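You operate a simulated robot arm through the tools that you are given. There is no shell and no other tool.

The job below is to be done with a simulated two-armed robot. You get a single attempt, and the scene is never put back.

TASK
Oil the middle of the felt wiper and set it on the cover of feeder two.
Fine: load the purple dauber on the oil pad; put the dauber back. Set down upright: purple dauber. A coat counts when it lies all over at full strength: go over it till it gets no stronger.

The check looks at the end state, three seconds after you hand in, the way a careful person would. Anything else that was tipped, shoved, dropped, spilled or broken makes it a failure. Lids that push on must go on centred and level and be pressed home; caps that screw on are set level and turned clockwise until they are tight.

THE ROBOT
Two 7-joint arms with two-finger parallel grippers on one trunk that stands fixed in place. Base frame: the origin is at the foot of the trunk, x ahead of it, y to its left, z up. Readings come in mm, degrees, newtons and seconds.
The left shoulder is at [71, 156, 1280], the right one opposite. Each reaches about 1231 mm from its shoulder. Payload 3.91 kg a hand.
Tool frame (each hand has its own): the origin (TCP) lies between the finger pads and is the grasp point; the fingertips stand 30 mm ahead of it; z points along the fingers, y is the line along which they close. Largest opening 110 mm; finger width 20, thickness 10; the body of the gripper, 48 by 112 mm, starts 55 mm behind the TCP.
Orientation is that of the tool frame in the base frame, as a unit quaternion [x, y, z, w]. With the fingers straight down and closing along the base's y, the tool's x points along the base's -x, its y along +y and its z along -z.

THE INTERFACE
- The arms move only by the tool jog_arm. It takes "left_deltas", "right_deltas" or both (then of equal length, played together; a hand with none holds still); each is a list of rows, each a list of 3 entries, a list of its own where there are three numbers: the shift along the base's x, y, z in m, then the turn, a rotation vector about the base's x, y, z in degrees, then the gripper command, from -1 (shut) to 1 (fully open), values between in proportion. In form: [[[tx, ty, tz], [rx, ry, rz], fingers], ...]. A call has 1 to 20 rows; each row shifts and turns the commanded pose from where the row before left it. Rows are played at 5 a second. More than 50 mm and 8.6 degrees between two rows, or a gripper value outside its range, and nothing of the call is played. Where a pose cannot be reached the arm comes as near as it can. A force on the tool above 40 N (or 10 N above the force at the start of the call, whichever is more), or a blocked arm, ends the call early, and 0.2 s more pass. Each finger travels about 108 mm/s and halts on what it meets, pressing with about 22 N; the grip force reading is that of the motor and also rises with nothing between the fingers. The clock runs only during rows and for 0.2 s after the last one: add rows that do not move to give the fingers time. The reply holds the time, the measured pose of the TCP, the force on the tool along the base axes, the opening and the grip force, in the units named above and with some noise, with the torque about the TCP (base axes, N m) and any sound that the robot's microphone picked up.
- Cameras (640 x 400 px; columns grow to the right, rows downward): "scene" is now at [144, 2.2, 1530.4]; the picture's right is [-0.05, -1.00, 0.00], its down [-0.40, 0.02, -0.92] and it looks along [0.92, -0.04, -0.40] (base axes); focal length 372 px, centre (320, 200). "left" rides on the left gripper at [72, -17, -103] in its tool frame; the picture's right is [0.23, 0.97, 0.00], its down [-0.76, 0.18, -0.62] and it looks along [-0.61, 0.14, 0.78] (tool axes); focal length 222 px, centre (320, 200). "right" rides on the right gripper at [72, 17, -103] in its tool frame; the picture's right is [-0.23, 0.97, 0.00], its down [-0.76, -0.18, -0.62] and it looks along [-0.61, -0.14, 0.78] (tool axes); focal length 222 px, centre (320, 200). There is no depth. A picture from a camera that has moved, and an enlarged one, comes with that camera's place and axes in the base frame and with its lens. The place of the scene camera against the robot may be out by one fixed shift of up to 12 mm in any direction.
- snapshot(camera): a new picture of that camera. No time passes.
- raise_lower(by): slides the trunk up (or, below 0, down) by that many mm; the arms and the scene camera ride with it, the base frame stays. It gives what a move gives, with no picture.
- pan_tilt(pan, tilt): turns the head with the scene camera to pan (to the left, within 86 degrees either way) and tilt (down, from -29 to 69), counted from straight ahead of the robot. It gives what a move gives.
- zoom(camera, box): a new picture of the part [left, top, right, bottom] of that camera's present view, enlarged. No time passes.
- close_job(): hands the job in; it is judged then, once.

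Places have to be worked out from the pictures, the camera data and where the tool is seen. Open the grippers and draw the arms clear of the work before you hand the job in, unless the task says otherwise.

The tools are called after "Request:" as name(argument=value, ...) on one line, values as JSON. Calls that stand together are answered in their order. jog_arm: Moves the arms, as the interface text tells. Its arguments: {"type":"object","properties":{"left_deltas":{"type":"array"},"right_deltas":{"type":"array"}},"required":[]} The other tools are called the same way: raise_lower (by) moves the trunk up or down; pan_tilt (pan, tilt) turns the head that bears the scene camera; snapshot (camera) takes a picture; zoom (camera, box) takes an enlarged picture of a part of a camera's view; close_job () hands the job in.

At the start:

```text
time: 0.0
left_tool_pos: [586.1, 260.3, 1330.6]
left_orientation: [0.0, 1.0, -0.001, 0.0]
left_contact_force: [-0.7, 0.7, 0.9]
left_ft_torque: [-0.04, 0.04, 0.01]
left_grip_width: 110.0
left_grasp_force: 0.0
right_tool_pos: [692.4, -257.8, 1403.0]
right_orientation: [0.0, 1.0, 0.0, 0.0]
right_contact_force: [-1.0, 0.5, -0.2]
right_ft_torque: [0.0, -0.01, -0.02]
right_grip_width: 110.1
right_grasp_force: 0.1
trunk travel left (down, up): [-725.0, 215.0]
head pan, tilt (commanded): [-2.6, 23.5]
```

scene: 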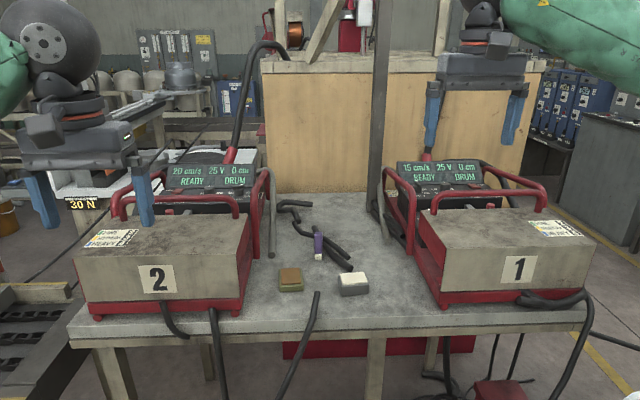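
right: 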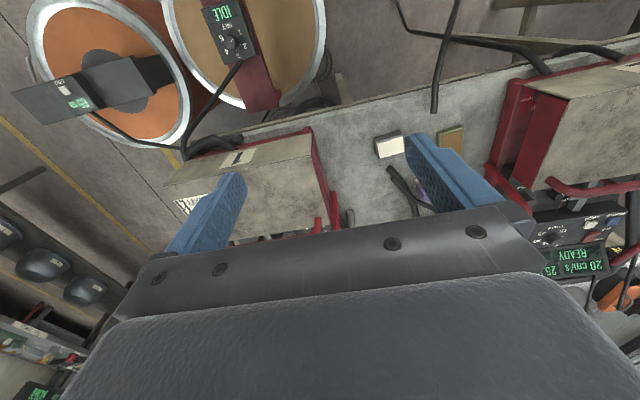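
left: 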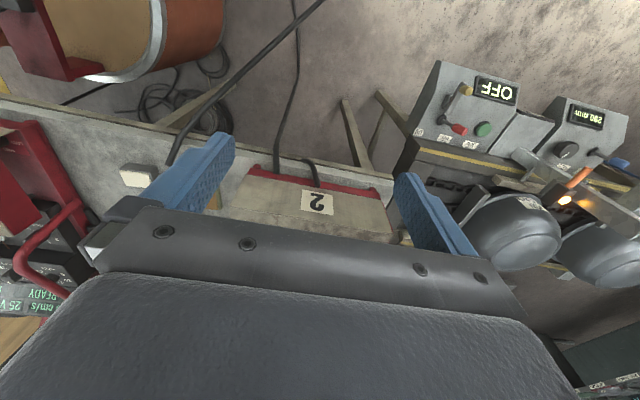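

I start by enlarging the scene view around the small items on the bench between the two feeders to identify them.

Request:
zoom(camera="scene", box=[250, 190, 410, 310])

Request:
zoom(camera="scene", box=[60, 130, 300, 330])

Request:
zoom(camera="right", box=[340, 100, 520, 220])

```text
3.33 times, centred on (330, 250) of scene
camera zoom: at [144.0, 2.2, 1530.4], right [-0.05, -1.0, 0.0], down [-0.4, 0.02, -0.92], along [0.92, -0.04, -0.4], focal length 1240 px, centre (287, 33)
```

zoom: 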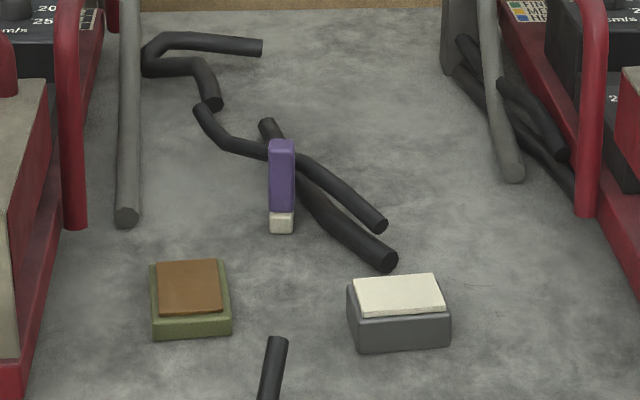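

```text
2.00 times, centred on (180, 230) of scene
camera zoom: at [144.0, 2.2, 1530.4], right [-0.05, -1.0, 0.0], down [-0.4, 0.02, -0.92], along [0.92, -0.04, -0.4], focal length 744 px, centre (600, 140)
```

zoom: 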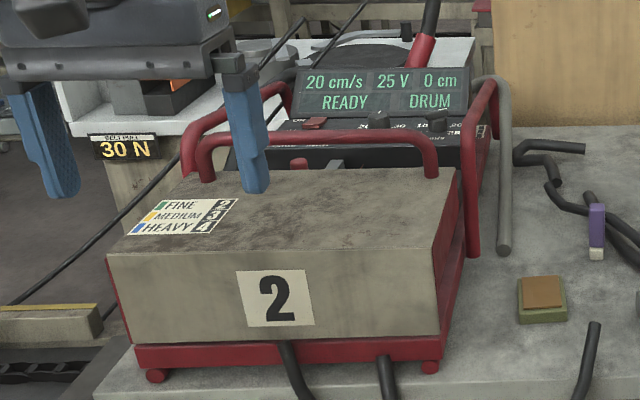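

```text
3.33 times, centred on (430, 160) of right
camera zoom: at [620.2, -240.6, 1506.3], right [0.23, 0.97, 0.0], down [0.76, -0.18, 0.62], along [0.61, -0.14, -0.78], focal length 740 px, centre (-47, 333)
```

zoom: 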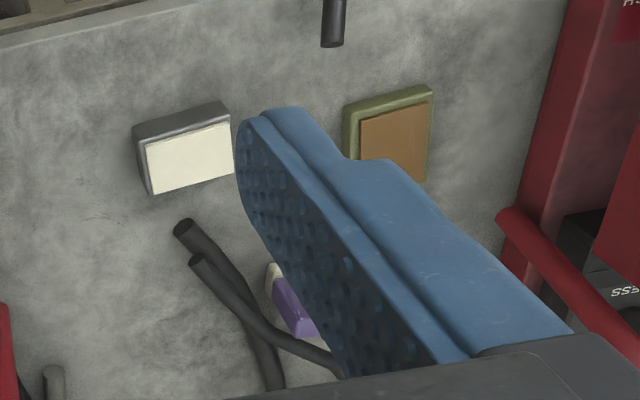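

The brown-topped olive block looks like the oil pad, the white-topped grey block the felt wiper, and the purple dauber stands on its pale tip beside the cables. I zoom closer on each to get their edges.

Request:
zoom(camera="scene", box=[270, 220, 334, 300])

Request:
zoom(camera="scene", box=[326, 250, 390, 300])

Request:
zoom(camera="scene", box=[290, 210, 370, 280])

Request:
zoom(camera="right", box=[370, 110, 480, 200])

Request:
snapshot(camera="scene")

```text
5.00 times, centred on (302, 260) of scene
camera zoom: at [144.0, 2.2, 1530.4], right [-0.05, -1.0, 0.0], down [-0.4, 0.02, -0.92], along [0.92, -0.04, -0.4], focal length 1860 px, centre (410, -100)
```

zoom: 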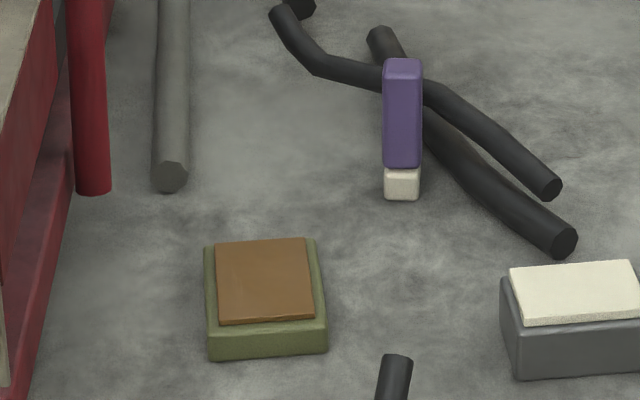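

```text
8.00 times, centred on (358, 275) of scene
camera zoom: at [144.0, 2.2, 1530.4], right [-0.05, -1.0, 0.0], down [-0.4, 0.02, -0.92], along [0.92, -0.04, -0.4], focal length 2976 px, centre (16, -400)
```

zoom: 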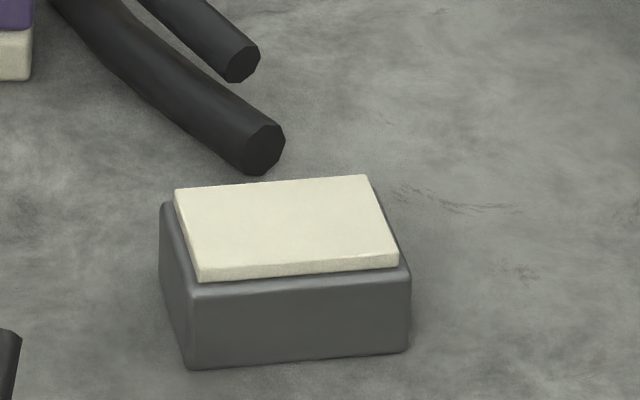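

```text
5.71 times, centred on (330, 245) of scene
camera zoom: at [144.0, 2.2, 1530.4], right [-0.05, -1.0, 0.0], down [-0.4, 0.02, -0.92], along [0.92, -0.04, -0.4], focal length 2126 px, centre (263, -57)
```

zoom: 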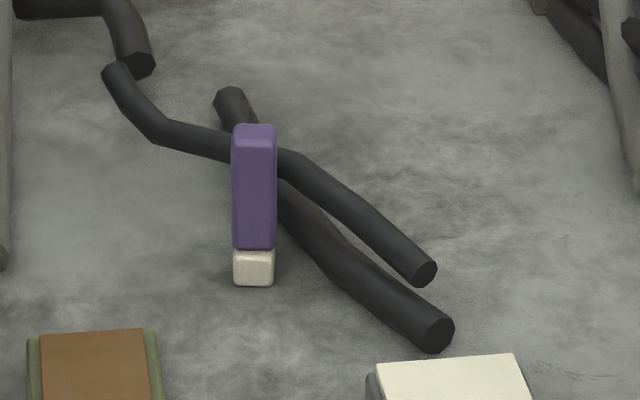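

```text
4.44 times, centred on (425, 155) of right
camera zoom: at [620.2, -240.6, 1506.3], right [0.23, 0.97, 0.0], down [0.76, -0.18, 0.62], along [0.61, -0.14, -0.78], focal length 987 px, centre (-147, 400)
```

zoom: 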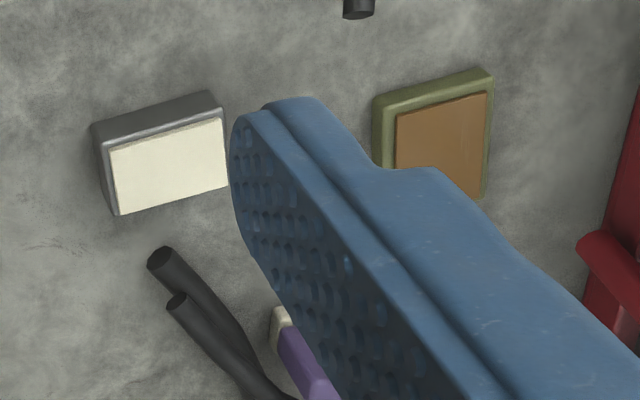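

```text
taken
camera scene: at [144.0, 2.2, 1530.4], right [-0.05, -1.0, 0.0], down [-0.4, 0.02, -0.92], along [0.92, -0.04, -0.4], focal length 372 px, centre (320, 200)
```

scene: 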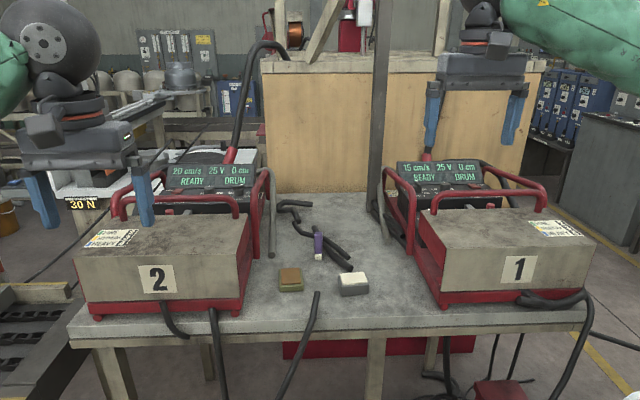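

By my estimate the bench top is near z≈945, the oil pad near (940, 42), the felt wiper near (913, −117) and the dauber near (1057, −34). I bring the right hand over the area, well above everything, for a closer look from its wrist camera.

Request:
jog_arm(right_deltas=[[[0.0172, 0.0272, -0.0254], [0, 0, 0], 1], [[0.0172, 0.0272, -0.0254], [0, 0, 0], 1], [[0.0172, 0.0272, -0.0254], [0, 0, 0], 1], [[0.0172, 0.0272, -0.0254], [0, 0, 0], 1], [[0.0172, 0.0272, -0.0254], [0, 0, 0], 1], [[0.0172, 0.0272, -0.0254], [0, 0, 0], 1], [[0.0172, 0.0272, -0.0254], [0, 0, 0], 1], [[0.0172, 0.0272, -0.0254], [0, 0, 0], 1], [[0, 0, 0], [0, 0, 0], 1], [[0, 0, 0], [0, 0, 0], 1]])

Request:
snapshot(camera="right")

Request:
snapshot(camera="scene")

```text
time: 2.2
left_tool_pos: [585.8, 261.3, 1331.4]
left_orientation: [0.001, 1.0, -0.001, -0.001]
left_contact_force: [-1.1, -0.3, -0.5]
left_ft_torque: [0.0, 0.01, -0.01]
left_grip_width: 110.3
left_grasp_force: 0.0
right_tool_pos: [829.8, -39.9, 1198.4]
right_orientation: [0.0, 1.0, -0.001, -0.001]
right_contact_force: [0.2, 0.5, -0.4]
right_ft_torque: [-0.01, 0.02, 0.0]
right_grip_width: 110.4
right_grasp_force: 0.1
trunk travel left (down, up): [-725.0, 215.0]
head pan, tilt (commanded): [-2.6, 23.5]
```

```text
taken
camera right: at [757.4, -22.9, 1301.7], right [0.23, 0.97, 0.0], down [0.76, -0.18, 0.62], along [0.61, -0.14, -0.78], focal length 222 px, centre (320, 200)
```

right: 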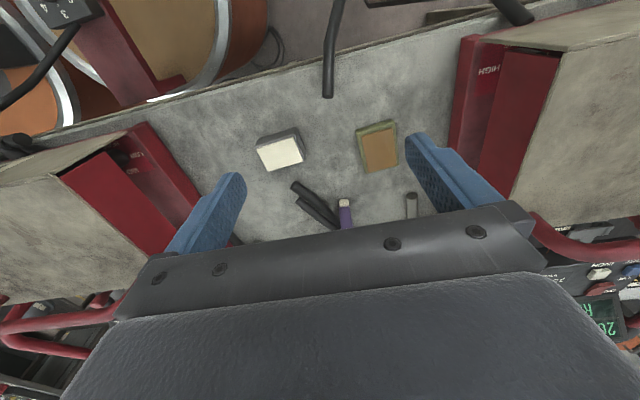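

```text
taken
camera scene: at [144.4, 2.8, 1530.4], right [-0.05, -1.0, 0.0], down [-0.4, 0.02, -0.92], along [0.92, -0.04, -0.4], focal length 372 px, centre (320, 200)
```

scene: 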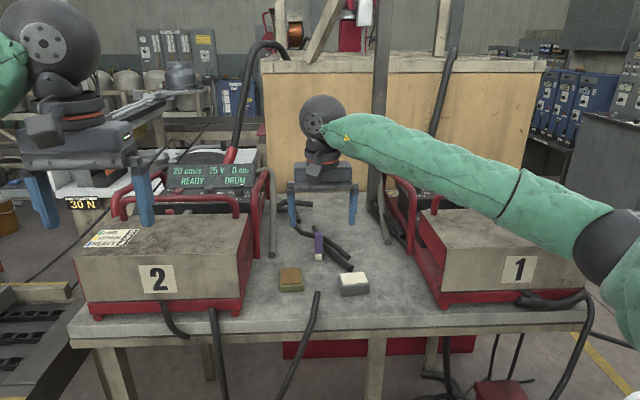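

The hand is where I commanded and its view shows all three items. I zoom in both cameras, on the items and the fingertips, to triangulate and calibrate.

Request:
zoom(camera="right", box=[240, 105, 420, 235])

Request:
zoom(camera="scene", box=[270, 180, 370, 240])

Request:
zoom(camera="right", box=[160, 120, 520, 260])

```text
3.08 times, centred on (330, 170) of right
camera zoom: at [757.4, -22.9, 1301.7], right [0.23, 0.97, 0.0], down [0.76, -0.18, 0.62], along [0.61, -0.14, -0.78], focal length 684 px, centre (289, 292)
```

zoom: 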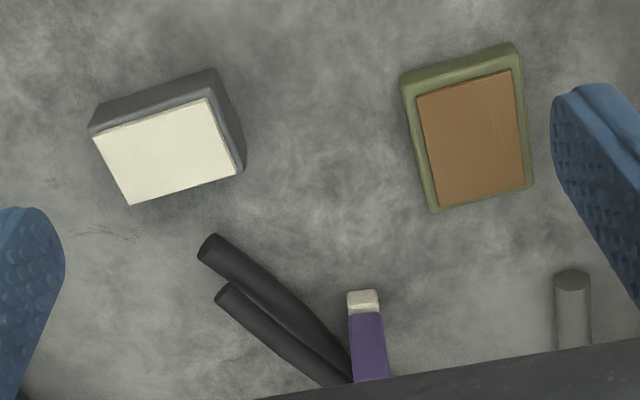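

```text
6.40 times, centred on (320, 210) of scene
camera zoom: at [144.4, 2.8, 1530.4], right [-0.05, -1.0, 0.0], down [-0.4, 0.02, -0.92], along [0.92, -0.04, -0.4], focal length 2381 px, centre (320, 136)
```

zoom: 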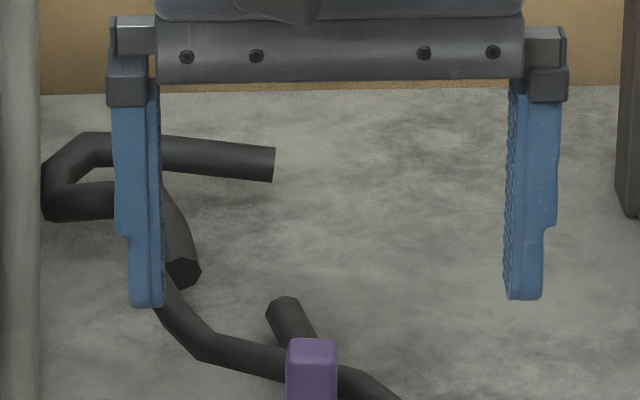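

```text
1.78 times, centred on (340, 190) of right
camera zoom: at [757.4, -22.9, 1301.7], right [0.23, 0.97, 0.0], down [0.76, -0.18, 0.62], along [0.61, -0.14, -0.78], focal length 395 px, centre (284, 218)
```

zoom: 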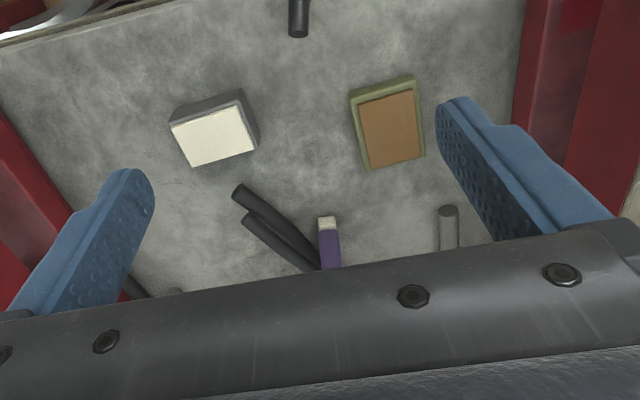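

Triangulating gives bench z≈943, felt top centre ≈(902.5, −121.5, 980) turned about 4°, and the dauber's front bottom edge at ≈(1044.5, −40). I zoom strongly on the dauber and oil pad for size, yaw and height.

Request:
zoom(camera="scene", box=[304, 224, 336, 266])

Request:
zoom(camera="scene", box=[270, 255, 318, 300])

Request:
zoom(camera="scene", box=[60, 180, 270, 320])

```text
9.52 times, centred on (320, 245) of scene
camera zoom: at [144.4, 2.8, 1530.4], right [-0.05, -1.0, 0.0], down [-0.4, 0.02, -0.92], along [0.92, -0.04, -0.4], focal length 3543 px, centre (320, -229)
```

zoom: 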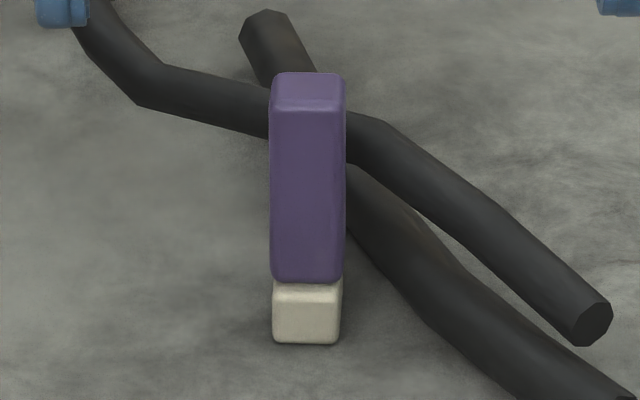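

```text
8.89 times, centred on (294, 278) of scene
camera zoom: at [144.4, 2.8, 1530.4], right [-0.05, -1.0, 0.0], down [-0.4, 0.02, -0.92], along [0.92, -0.04, -0.4], focal length 3307 px, centre (551, -489)
```

zoom: 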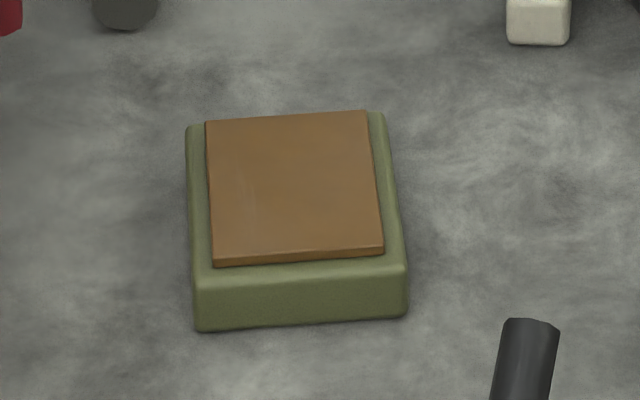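

```text
2.86 times, centred on (165, 250) of scene
camera zoom: at [144.4, 2.8, 1530.4], right [-0.05, -1.0, 0.0], down [-0.4, 0.02, -0.92], along [0.92, -0.04, -0.4], focal length 1063 px, centre (763, 57)
```

zoom: 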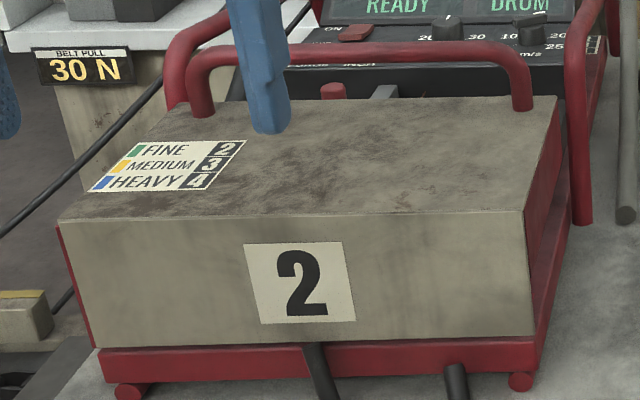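

The dauber is about 22×22×80 mm centred near (1054.5, −40.5), top z≈1022; the oil pad's brown top is near (940, 35, 964). I move the right hand to hover straight above the dauber with open fingers.

Request:
jog_arm(right_deltas=[[[0.0374, 0, -0.013], [0, 0, 0], 1], [[0.0374, 0, -0.013], [0, 0, 0], 1], [[0.0374, 0, -0.013], [0, 0, 0], 1], [[0.0374, 0, -0.018], [0, 0, 0], 1], [[0.0374, 0, -0.018], [0, 0, 0], 1], [[0.0374, 0, -0.018], [0, 0, 0], 1], [[0, 0, -0.015], [0, 0, 0], 1], [[0, 0, -0.015], [0, 0, 0], 1], [[0, 0, 0], [0, 0, 0], 1], [[0, 0, 0], [0, 0, 0], 1]])

Request:
snapshot(camera="right")

Request:
snapshot(camera="scene")

```text
time: 4.4
left_tool_pos: [586.0, 260.2, 1331.5]
left_orientation: [0.0, 1.0, -0.001, 0.0]
left_contact_force: [-0.7, 0.2, -0.2]
left_ft_torque: [0.03, 0.0, -0.02]
left_grip_width: 109.9
left_grasp_force: 0.1
right_tool_pos: [1054.3, -41.0, 1077.0]
right_orientation: [0.0, 1.0, 0.0, 0.0]
right_contact_force: [-0.4, 0.4, 0.5]
right_ft_torque: [-0.01, -0.01, 0.03]
right_grip_width: 110.0
right_grasp_force: 0.0
trunk travel left (down, up): [-725.0, 215.0]
head pan, tilt (commanded): [-2.6, 23.5]
```

```text
taken
camera right: at [982.2, -22.5, 1179.3], right [0.23, 0.97, 0.0], down [0.76, -0.18, 0.62], along [0.61, -0.14, -0.78], focal length 222 px, centre (320, 200)
```

right: 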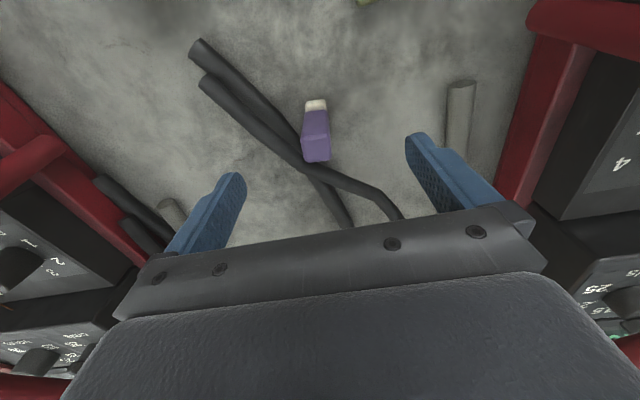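

```text
taken
camera scene: at [144.0, 2.0, 1530.4], right [-0.05, -1.0, 0.0], down [-0.4, 0.02, -0.92], along [0.92, -0.04, -0.4], focal length 372 px, centre (320, 200)
```

scene: 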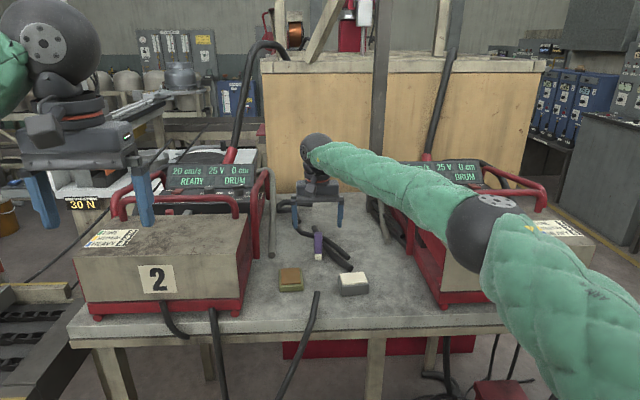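

The hover pose was reached with the arm clear of feeder one. I zoom the wrist camera on the dauber and fingers to check that the dauber sits midway between the fingers.

Request:
zoom(camera="right", box=[240, 80, 400, 180])

Request:
zoom(camera="right", box=[180, 60, 480, 240])

Request:
zoom(camera="scene", box=[280, 180, 360, 270])

```text
4.00 times, centred on (320, 130) of right
camera zoom: at [982.2, -22.5, 1179.3], right [0.23, 0.97, 0.0], down [0.76, -0.18, 0.62], along [0.61, -0.14, -0.78], focal length 888 px, centre (320, 480)
```

zoom: 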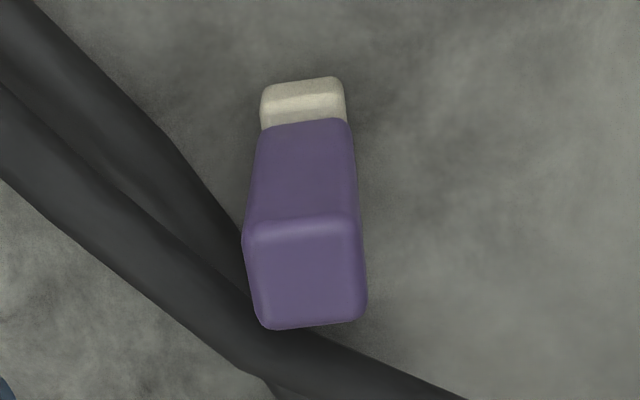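

```text
2.13 times, centred on (330, 150) of right
camera zoom: at [982.2, -22.5, 1179.3], right [0.23, 0.97, 0.0], down [0.76, -0.18, 0.62], along [0.61, -0.14, -0.78], focal length 474 px, centre (299, 307)
```

zoom: 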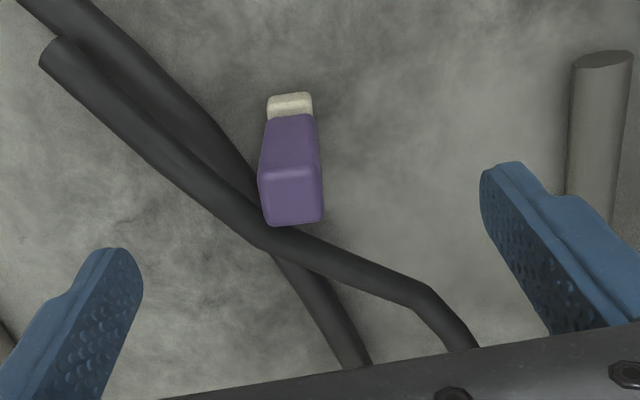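

```text
4.44 times, centred on (320, 225) of scene
camera zoom: at [144.0, 2.0, 1530.4], right [-0.05, -1.0, 0.0], down [-0.4, 0.02, -0.92], along [0.92, -0.04, -0.4], focal length 1653 px, centre (320, 89)
```

zoom: 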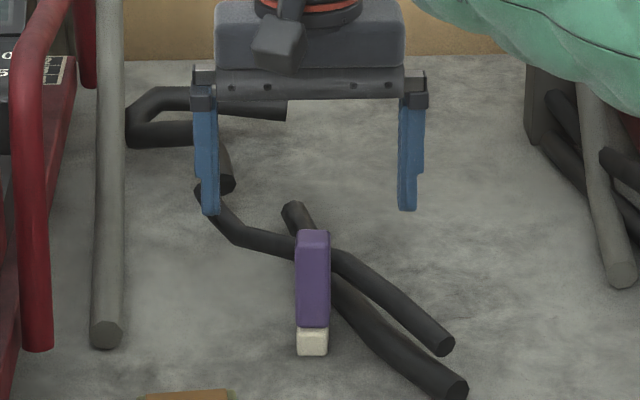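

The dauber's top centre works out at (1054, −41.3), matching the hand, but it is turned about −8.4° about vertical. I turn the hand to match and lower to z≈1006, fingertips above the cables, then check before closing.

Request:
jog_arm(right_deltas=[[[0, 0, 0], [0, 0, -4.2], 1], [[0, 0, 0], [0, 0, -4.2], 1], [[0, 0, -0.0178], [0, 0, 0], 1], [[0, 0, -0.0178], [0, 0, 0], 1], [[0, 0, -0.0178], [0, 0, 0], 1], [[0, 0, -0.0178], [0, 0, 0], 1], [[0, 0, 0], [0, 0, 0], 1], [[0, 0, 0], [0, 0, 0], 1]])

Request:
zoom(camera="right", box=[180, 80, 480, 260])

Request:
zoom(camera="scene", box=[280, 190, 360, 270])

```text
time: 6.2
left_tool_pos: [585.6, 260.2, 1329.7]
left_orientation: [0.0, 1.0, -0.001, -0.001]
left_contact_force: [-0.4, 0.0, 0.3]
left_ft_torque: [0.0, 0.04, -0.02]
left_grip_width: 109.7
left_grasp_force: 0.2
right_tool_pos: [1055.5, -40.2, 1005.9]
right_orientation: [0.073, 0.997, 0.001, 0.0]
right_contact_force: [0.5, 0.4, 0.3]
right_ft_torque: [0.02, 0.02, 0.01]
right_grip_width: 110.1
right_grasp_force: 0.2
trunk travel left (down, up): [-725.0, 215.0]
head pan, tilt (commanded): [-2.6, 23.5]
```

```text
2.13 times, centred on (330, 170) of right
camera zoom: at [986.1, -12.3, 1109.3], right [0.37, 0.93, 0.0], down [0.73, -0.29, 0.62], along [0.58, -0.23, -0.78], focal length 474 px, centre (299, 264)
```

zoom: 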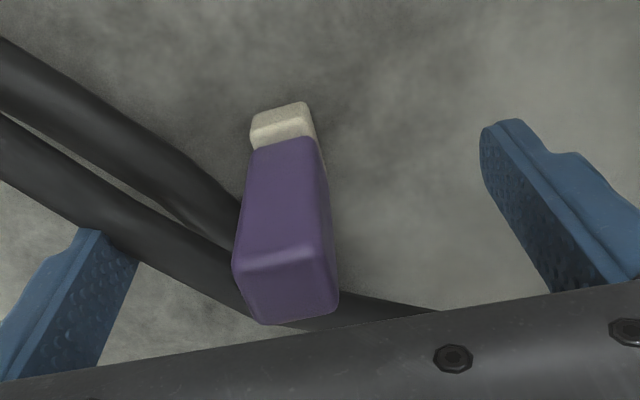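

```text
5.00 times, centred on (320, 230) of scene
camera zoom: at [144.4, 2.5, 1530.4], right [-0.05, -1.0, 0.0], down [-0.4, 0.02, -0.92], along [0.92, -0.04, -0.4], focal length 1860 px, centre (320, 50)
```

zoom: 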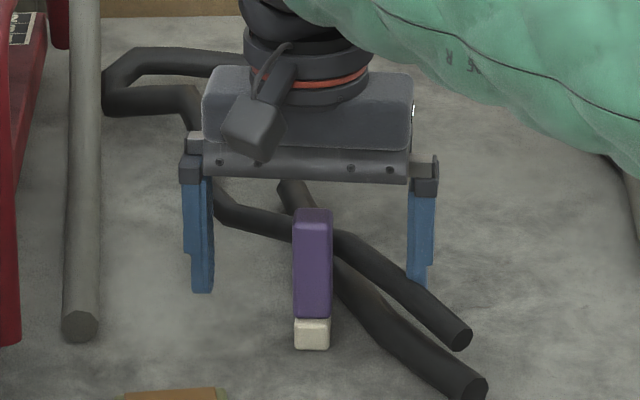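

The wrist view shows the thin cable actually lies higher than I assumed (its end triangulates at z≈979), so the −y fingertip is at its level, though no force is felt. I lift 12 mm to clear it and nudge 0.8 mm in −y before gripping.

Request:
jog_arm(right_deltas=[[[0, 0, 0.006], [0, 0, 0], 1], [[0, -0.0008, 0.006], [0, 0, 0], 1], [[0, 0, 0], [0, 0, 0], 1]])

Request:
zoom(camera="right", box=[180, 80, 480, 260])

Request:
zoom(camera="scene", box=[280, 190, 360, 270])

```text
time: 7.0
left_tool_pos: [585.5, 260.2, 1330.4]
left_orientation: [0.0, 1.0, -0.001, -0.001]
left_contact_force: [-0.5, 0.4, -0.1]
left_ft_torque: [0.0, -0.01, 0.01]
left_grip_width: 109.9
left_grasp_force: 0.1
right_tool_pos: [1055.7, -40.6, 1018.7]
right_orientation: [0.073, 0.997, 0.0, 0.0]
right_contact_force: [0.4, -0.9, 0.9]
right_ft_torque: [0.06, -0.01, -0.02]
right_grip_width: 109.7
right_grasp_force: 0.1
trunk travel left (down, up): [-725.0, 215.0]
head pan, tilt (commanded): [-2.6, 23.5]
```

```text
2.13 times, centred on (330, 170) of right
camera zoom: at [986.0, -13.1, 1120.9], right [0.37, 0.93, 0.0], down [0.73, -0.29, 0.62], along [0.58, -0.23, -0.78], focal length 474 px, centre (299, 264)
```

zoom: 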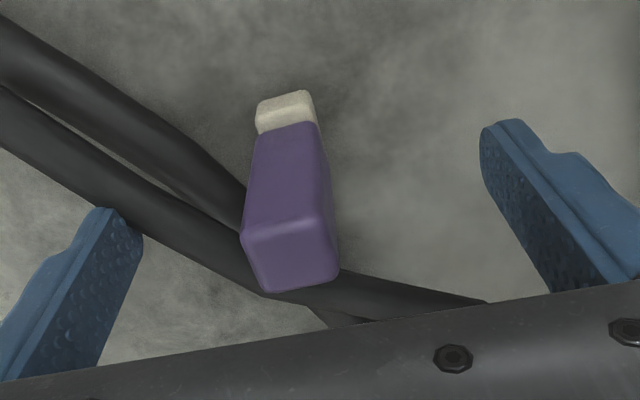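

```text
5.00 times, centred on (320, 230) of scene
camera zoom: at [144.3, 2.5, 1530.4], right [-0.05, -1.0, 0.0], down [-0.4, 0.02, -0.92], along [0.92, -0.04, -0.4], focal length 1860 px, centre (320, 50)
```

zoom: 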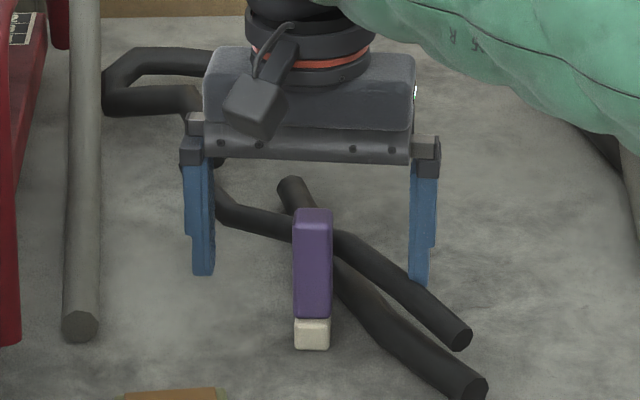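

The cable still just overlaps that fingertip's outline, so I lift a bit, partly close the fingers to about 48 mm (clear of the cable and still clear of the dauber), then lower to z≈1012.

Request:
jog_arm(right_deltas=[[[0, 0, 0.012], [0, 0, 0], 1], [[0, 0, 0.006], [0, 0, 0], 1], [[0, 0, 0], [0, 0, 0], -0.13], [[0, 0, 0], [0, 0, 0], -0.13], [[0, 0, 0], [0, 0, 0], -0.13], [[0, 0, -0.012], [0, 0, 0], -0.13], [[0, 0, -0.012], [0, 0, 0], -0.13], [[0, 0, 0], [0, 0, 0], -0.13]])

Request:
zoom(camera="right", box=[180, 80, 480, 260])

Request:
zoom(camera="scene", box=[280, 190, 360, 270])

```text
time: 8.8
left_tool_pos: [585.8, 260.5, 1330.9]
left_orientation: [0.0, 1.0, -0.001, -0.001]
left_contact_force: [-0.1, -0.9, 0.5]
left_ft_torque: [0.0, -0.03, 0.0]
left_grip_width: 109.9
left_grasp_force: 0.1
right_tool_pos: [1055.5, -39.4, 1010.5]
right_orientation: [0.073, 0.997, 0.0, 0.0]
right_contact_force: [-0.2, 0.3, -0.7]
right_ft_torque: [0.03, -0.06, -0.01]
right_grip_width: 48.1
right_grasp_force: 0.1
trunk travel left (down, up): [-725.0, 215.0]
head pan, tilt (commanded): [-2.6, 23.5]
```

```text
2.13 times, centred on (330, 170) of right
camera zoom: at [985.4, -12.9, 1115.1], right [0.37, 0.93, 0.0], down [0.73, -0.29, 0.62], along [0.58, -0.23, -0.78], focal length 474 px, centre (299, 264)
```

zoom: 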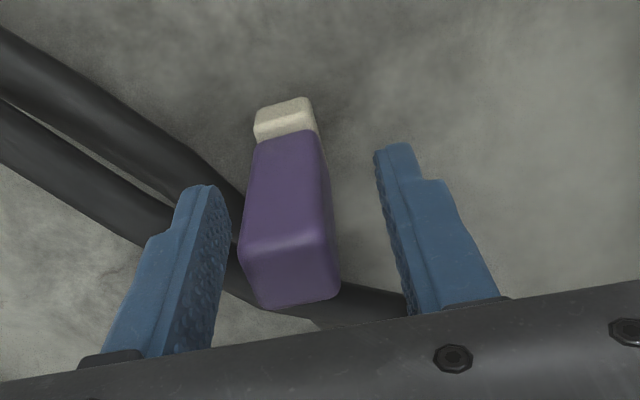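

```text
5.00 times, centred on (320, 230) of scene
camera zoom: at [144.0, 2.5, 1530.4], right [-0.05, -1.0, 0.0], down [-0.4, 0.02, -0.92], along [0.92, -0.04, -0.4], focal length 1860 px, centre (320, 50)
```

zoom: 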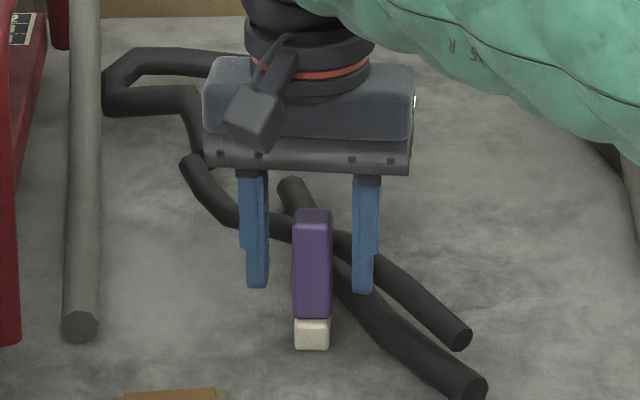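

The fingers are now clear of the cables with the dauber between them, about 1 mm toward the −y finger. I nudge −1 mm in y and close the gripper.

Request:
jog_arm(right_deltas=[[[0, -0.001, 0], [0, 0, 0], -0.13], [[0, 0, 0], [0, 0, 0], -0.13], [[0, 0, 0], [0, 0, 0], -0.4], [[0, 0, 0], [0, 0, 0], -0.6], [[0, 0, 0], [0, 0, 0], -1], [[0, 0, 0], [0, 0, 0], -1], [[0, 0, 0], [0, 0, 0], -1]])

Request:
zoom(camera="right", box=[180, 80, 480, 260])

Request:
zoom(camera="scene", box=[280, 190, 360, 270])

```text
time: 10.4
left_tool_pos: [586.5, 258.7, 1331.0]
left_orientation: [0.001, 1.0, -0.001, -0.002]
left_contact_force: [1.2, -0.3, -0.4]
left_ft_torque: [-0.01, -0.03, 0.02]
left_grip_width: 110.0
left_grasp_force: 0.1
right_tool_pos: [1056.2, -41.5, 1012.8]
right_orientation: [0.073, 0.997, 0.0, 0.0]
right_contact_force: [0.0, 0.2, 0.5]
right_ft_torque: [0.02, -0.01, -0.04]
right_grip_width: 21.3
right_grasp_force: 22.0
trunk travel left (down, up): [-725.0, 215.0]
head pan, tilt (commanded): [-2.6, 23.5]
```

```text
2.13 times, centred on (330, 170) of right
camera zoom: at [985.5, -14.0, 1115.0], right [0.37, 0.93, 0.0], down [0.73, -0.29, 0.62], along [0.58, -0.23, -0.78], focal length 474 px, centre (299, 264)
```

zoom: 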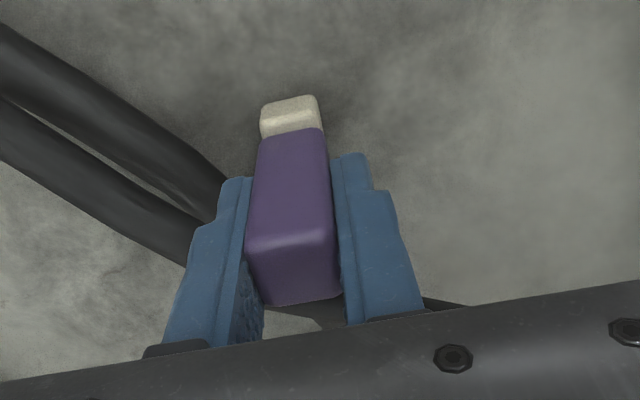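

```text
5.00 times, centred on (320, 230) of scene
camera zoom: at [144.3, 2.5, 1530.4], right [-0.05, -1.0, 0.0], down [-0.4, 0.02, -0.92], along [0.92, -0.04, -0.4], focal length 1860 px, centre (320, 50)
```

zoom: 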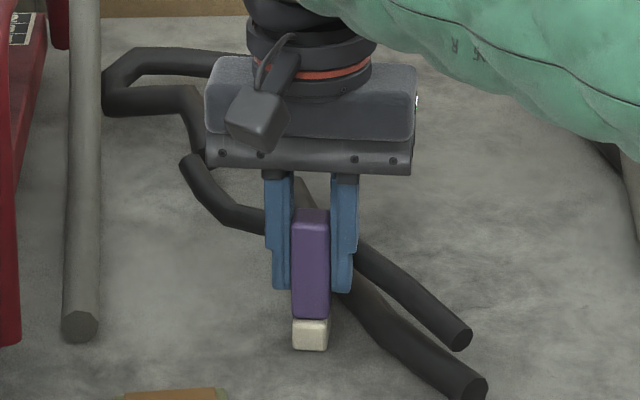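

The dauber is held (width 21.3 mm, 22 N). I lift it 60 mm straight up, then carry it above the oil pad centre while turning +12° to square it with the pad and wiper.

Request:
jog_arm(right_deltas=[[[0, 0, 0.01], [0, 0, 0], -1], [[0, 0, 0.015], [0, 0, 0], -1], [[0, 0, 0.02], [0, 0, 0], -1], [[0, 0, 0.015], [0, 0, 0], -1], [[-0.02, 0.0135, 0], [0, 0, 2], -1], [[-0.02, 0.0135, 0], [0, 0, 2], -1], [[-0.02, 0.0135, 0], [0, 0, 2], -1], [[-0.02, 0.0135, 0], [0, 0, 2], -1], [[-0.02, 0.0135, 0], [0, 0, 2], -1], [[-0.0144, 0.0095, 0], [0, 0, 2], -1], [[0, 0, 0], [0, 0, 0], -1], [[0, 0, 0], [0, 0, 0], -1]])

Request:
snapshot(camera="right")

Request:
zoom(camera="scene", box=[250, 170, 400, 310])

```text
time: 13.0
left_tool_pos: [584.9, 259.5, 1331.7]
left_orientation: [0.0, 1.0, -0.002, -0.001]
left_contact_force: [0.4, -0.1, 0.4]
left_ft_torque: [-0.01, -0.02, 0.02]
left_grip_width: 110.1
left_grasp_force: 0.0
right_tool_pos: [939.8, 35.6, 1072.4]
right_orientation: [-0.031, 1.0, 0.001, 0.0]
right_contact_force: [0.1, 0.5, -0.7]
right_ft_torque: [0.01, 0.02, 0.0]
right_grip_width: 21.4
right_grasp_force: 21.9
trunk travel left (down, up): [-725.0, 215.0]
head pan, tilt (commanded): [-2.6, 23.5]
```

```text
taken
camera right: at [866.7, 48.1, 1175.1], right [0.17, 0.99, 0.0], down [0.77, -0.13, 0.62], along [0.61, -0.1, -0.78], focal length 222 px, centre (320, 200)
```

right: 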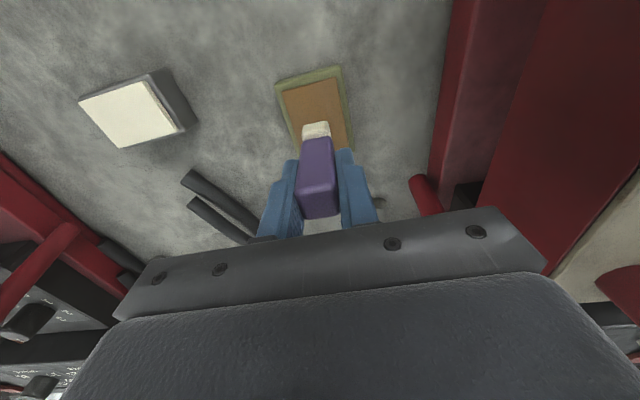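

```text
2.86 times, centred on (325, 240) of scene
camera zoom: at [144.2, 2.5, 1530.4], right [-0.05, -1.0, 0.0], down [-0.4, 0.02, -0.92], along [0.92, -0.04, -0.4], focal length 1063 px, centre (306, 86)
```

zoom: 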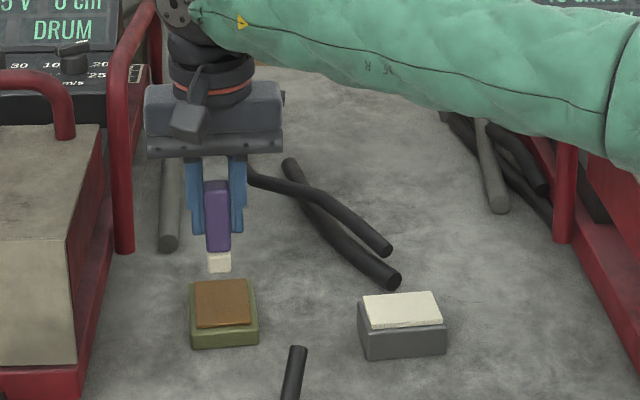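

The dauber is centred over the oil pad with its tip about 39 mm above it. I lower it in small steps toward expected contact at TCP z≈1033 and watch the vertical force.

Request:
jog_arm(right_deltas=[[[0, 0, -0.015], [0, 0, 0], -1], [[0, 0, -0.012], [0, 0, 0], -1], [[0, 0, -0.006], [0, 0, 0], -1], [[0, 0, -0.003], [0, 0, 0], -1], [[0, 0, 0], [0, 0, 0], -1]])

Request:
zoom(camera="scene", box=[270, 230, 330, 300])

Request:
zoom(camera="right", box=[240, 50, 400, 230])

```text
time: 14.2
left_tool_pos: [585.4, 259.2, 1330.0]
left_orientation: [0.0, 1.0, -0.001, -0.002]
left_contact_force: [0.0, -0.2, 0.9]
left_ft_torque: [0.0, 0.01, 0.02]
left_grip_width: 110.1
left_grasp_force: 0.0
right_tool_pos: [941.1, 35.1, 1035.1]
right_orientation: [-0.032, 0.999, 0.0, 0.0]
right_contact_force: [0.1, 0.5, -1.2]
right_ft_torque: [0.0, 0.01, 0.0]
right_grip_width: 21.2
right_grasp_force: 21.8
trunk travel left (down, up): [-725.0, 215.0]
head pan, tilt (commanded): [-2.6, 23.5]
```

```text
5.71 times, centred on (300, 265) of scene
camera zoom: at [144.1, 2.5, 1530.4], right [-0.05, -1.0, 0.0], down [-0.4, 0.02, -0.92], along [0.92, -0.04, -0.4], focal length 2126 px, centre (434, -171)
```

zoom: 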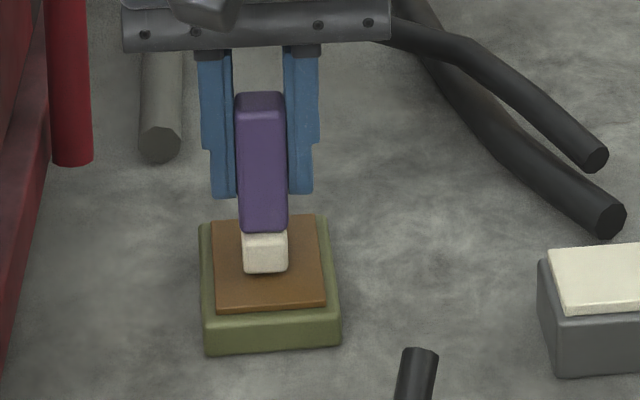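

```text
2.22 times, centred on (320, 140) of right
camera zoom: at [867.0, 47.6, 1138.6], right [0.17, 0.99, 0.0], down [0.77, -0.13, 0.62], along [0.61, -0.1, -0.78], focal length 494 px, centre (320, 333)
```

zoom: 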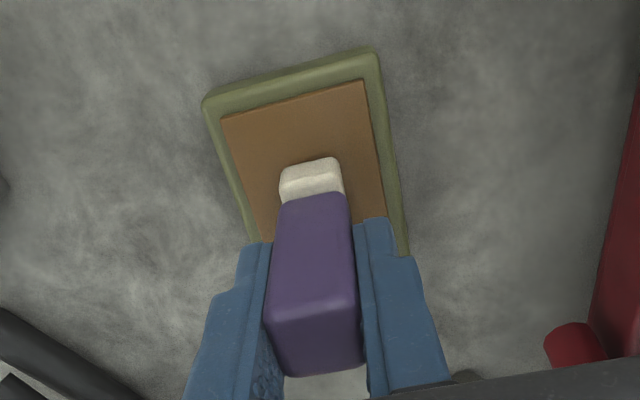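

The tip is within a couple of millimetres of the pad with no force yet. I press down in 1 mm steps.

Request:
jog_arm(right_deltas=[[[0, 0, -0.001], [0, 0, 0], -1], [[0, 0, -0.001], [0, 0, 0], -1], [[0, 0, 0], [0, 0, 0], -1]])

```text
time: 15.0
left_tool_pos: [584.7, 260.1, 1330.6]
left_orientation: [0.0, 1.0, -0.001, 0.0]
left_contact_force: [-0.7, -0.5, -0.6]
left_ft_torque: [0.01, -0.03, 0.0]
left_grip_width: 110.0
left_grasp_force: 0.1
right_tool_pos: [940.1, 35.1, 1033.3]
right_orientation: [-0.031, 1.0, -0.001, 0.0]
right_contact_force: [0.2, 0.2, 1.7]
right_ft_torque: [-0.02, -0.05, 0.0]
right_grip_width: 21.5
right_grasp_force: 22.1
trunk travel left (down, up): [-725.0, 215.0]
head pan, tilt (commanded): [-2.6, 23.5]
```

A first hint of contact shows (Fz about 1.7 N). I press another 1.5 mm and read again.

Request:
jog_arm(right_deltas=[[[0, 0, -0.001], [0, 0, 0], -1], [[0, 0, -0.0005], [0, 0, 0], -1], [[0, 0, 0], [0, 0, 0], -1]])

Request:
zoom(camera="scene", box=[270, 230, 330, 300])

```text
time: 15.8
left_tool_pos: [585.3, 259.7, 1331.0]
left_orientation: [0.0, 1.0, 0.0, -0.001]
left_contact_force: [1.2, -0.2, 0.0]
left_ft_torque: [0.0, -0.04, 0.02]
left_grip_width: 110.0
left_grasp_force: 0.1
right_tool_pos: [939.0, 33.8, 1033.2]
right_orientation: [-0.031, 1.0, 0.0, 0.001]
right_contact_force: [6.4, 0.1, 13.6]
right_ft_torque: [0.01, -0.26, 0.0]
right_grip_width: 21.2
right_grasp_force: 21.9
trunk travel left (down, up): [-725.0, 215.0]
head pan, tilt (commanded): [-2.6, 23.5]
```

```text
5.71 times, centred on (300, 265) of scene
camera zoom: at [143.3, 2.5, 1530.6], right [-0.05, -1.0, 0.0], down [-0.4, 0.02, -0.92], along [0.92, -0.04, -0.4], focal length 2126 px, centre (434, -171)
```

zoom: 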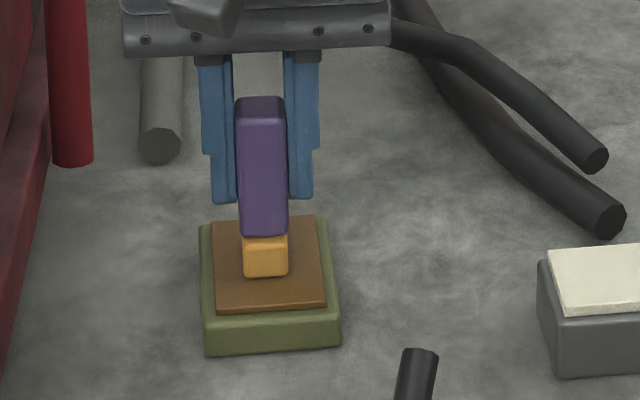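

The tip has turned amber, so it is loaded (Fz≈13.6 N). I lift it clear and carry it over the centre of the felt.

Request:
jog_arm(right_deltas=[[[0, 0, 0.004], [0, 0, 0], -1], [[0, 0, 0.02], [0, 0, 0], -1], [[0, 0, 0.028], [0, 0, 0], -1], [[-0.0075, -0.0313, 0], [0, 0, 0], -1], [[-0.0075, -0.0313, 0], [0, 0, 0], -1], [[-0.0075, -0.0313, 0], [0, 0, 0], -1], [[-0.0075, -0.0313, 0], [0, 0, 0], -1], [[-0.0075, -0.0313, 0], [0, 0, 0], -1], [[0, 0, 0], [0, 0, 0], -1], [[0, 0, 0], [0, 0, 0], -1]])

Request:
zoom(camera="right", box=[220, 40, 420, 240])

Request:
zoom(camera="scene", box=[260, 200, 400, 310])

```text
time: 18.0
left_tool_pos: [585.2, 258.9, 1330.9]
left_orientation: [0.0, 1.0, 0.0, -0.001]
left_contact_force: [0.6, 0.2, 0.2]
left_ft_torque: [-0.02, 0.04, 0.0]
left_grip_width: 110.0
left_grasp_force: 0.1
right_tool_pos: [903.4, -123.0, 1085.1]
right_orientation: [-0.031, 1.0, 0.0, 0.0]
right_contact_force: [0.9, 0.1, -0.7]
right_ft_torque: [0.01, 0.02, 0.0]
right_grip_width: 21.6
right_grasp_force: 21.8
trunk travel left (down, up): [-725.0, 215.0]
head pan, tilt (commanded): [-2.6, 23.5]
```

```text
2.00 times, centred on (320, 140) of right
camera zoom: at [829.7, -110.0, 1187.7], right [0.17, 0.99, 0.0], down [0.77, -0.13, 0.62], along [0.61, -0.1, -0.78], focal length 444 px, centre (320, 320)
```

zoom: 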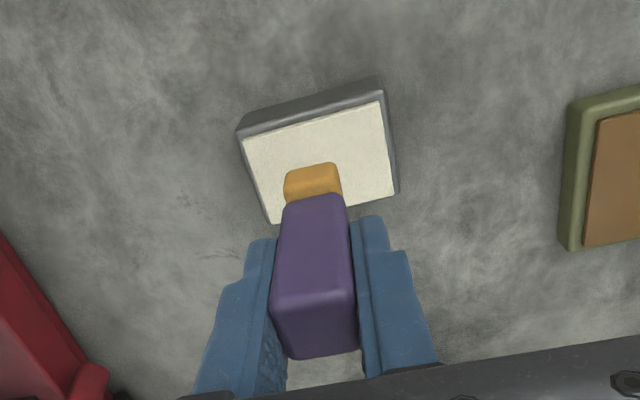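

```text
3.64 times, centred on (330, 255) of scene
camera zoom: at [144.1, 1.7, 1530.4], right [-0.05, -1.0, 0.0], down [-0.4, 0.02, -0.92], along [0.92, -0.04, -0.4], focal length 1353 px, centre (284, 0)
```

zoom: 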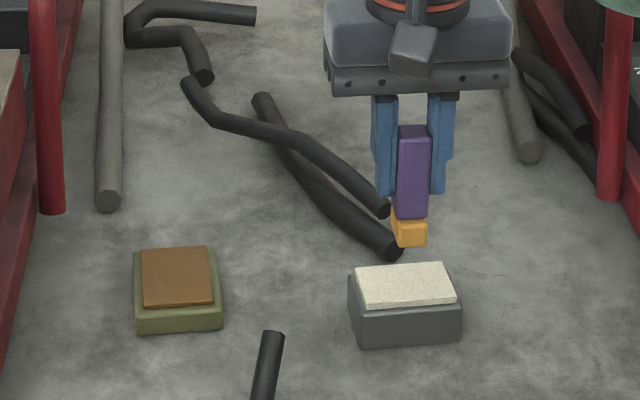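

The hand is over the felt centre to within about 1.5 mm. I zoom to check how the tip sits below the handle before pressing.

Request:
zoom(camera="scene", box=[335, 225, 385, 295])

Request:
zoom(camera="right", box=[270, 70, 370, 230])

Request:
zoom(camera="scene", box=[285, 255, 325, 295])

```text
5.71 times, centred on (360, 260) of scene
camera zoom: at [144.1, 1.7, 1530.4], right [-0.05, -1.0, 0.0], down [-0.4, 0.02, -0.92], along [0.92, -0.04, -0.4], focal length 2126 px, centre (91, -143)
```

zoom: 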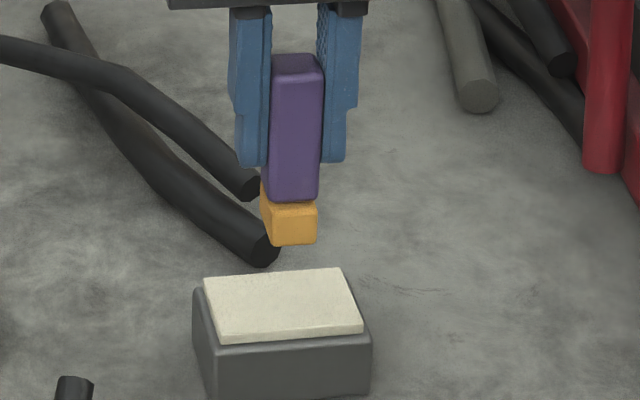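

```text
2.50 times, centred on (320, 150) of right
camera zoom: at [829.7, -110.0, 1187.7], right [0.17, 0.99, 0.0], down [0.77, -0.13, 0.62], along [0.61, -0.1, -0.78], focal length 555 px, centre (320, 325)
```

zoom: 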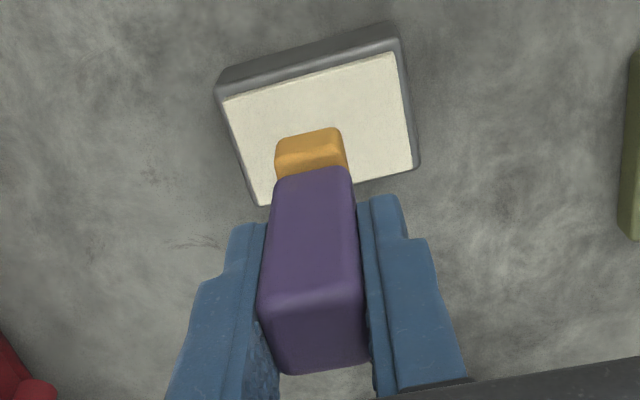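

```text
10.00 times, centred on (305, 275) of scene
camera zoom: at [144.1, 1.7, 1530.4], right [-0.05, -1.0, 0.0], down [-0.4, 0.02, -0.92], along [0.92, -0.04, -0.4], focal length 3720 px, centre (470, -550)
```

zoom: 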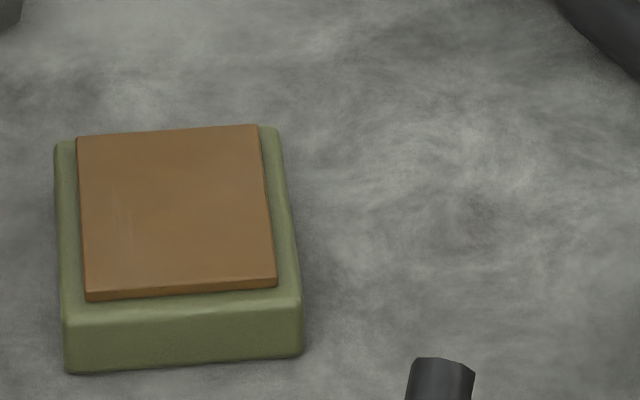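

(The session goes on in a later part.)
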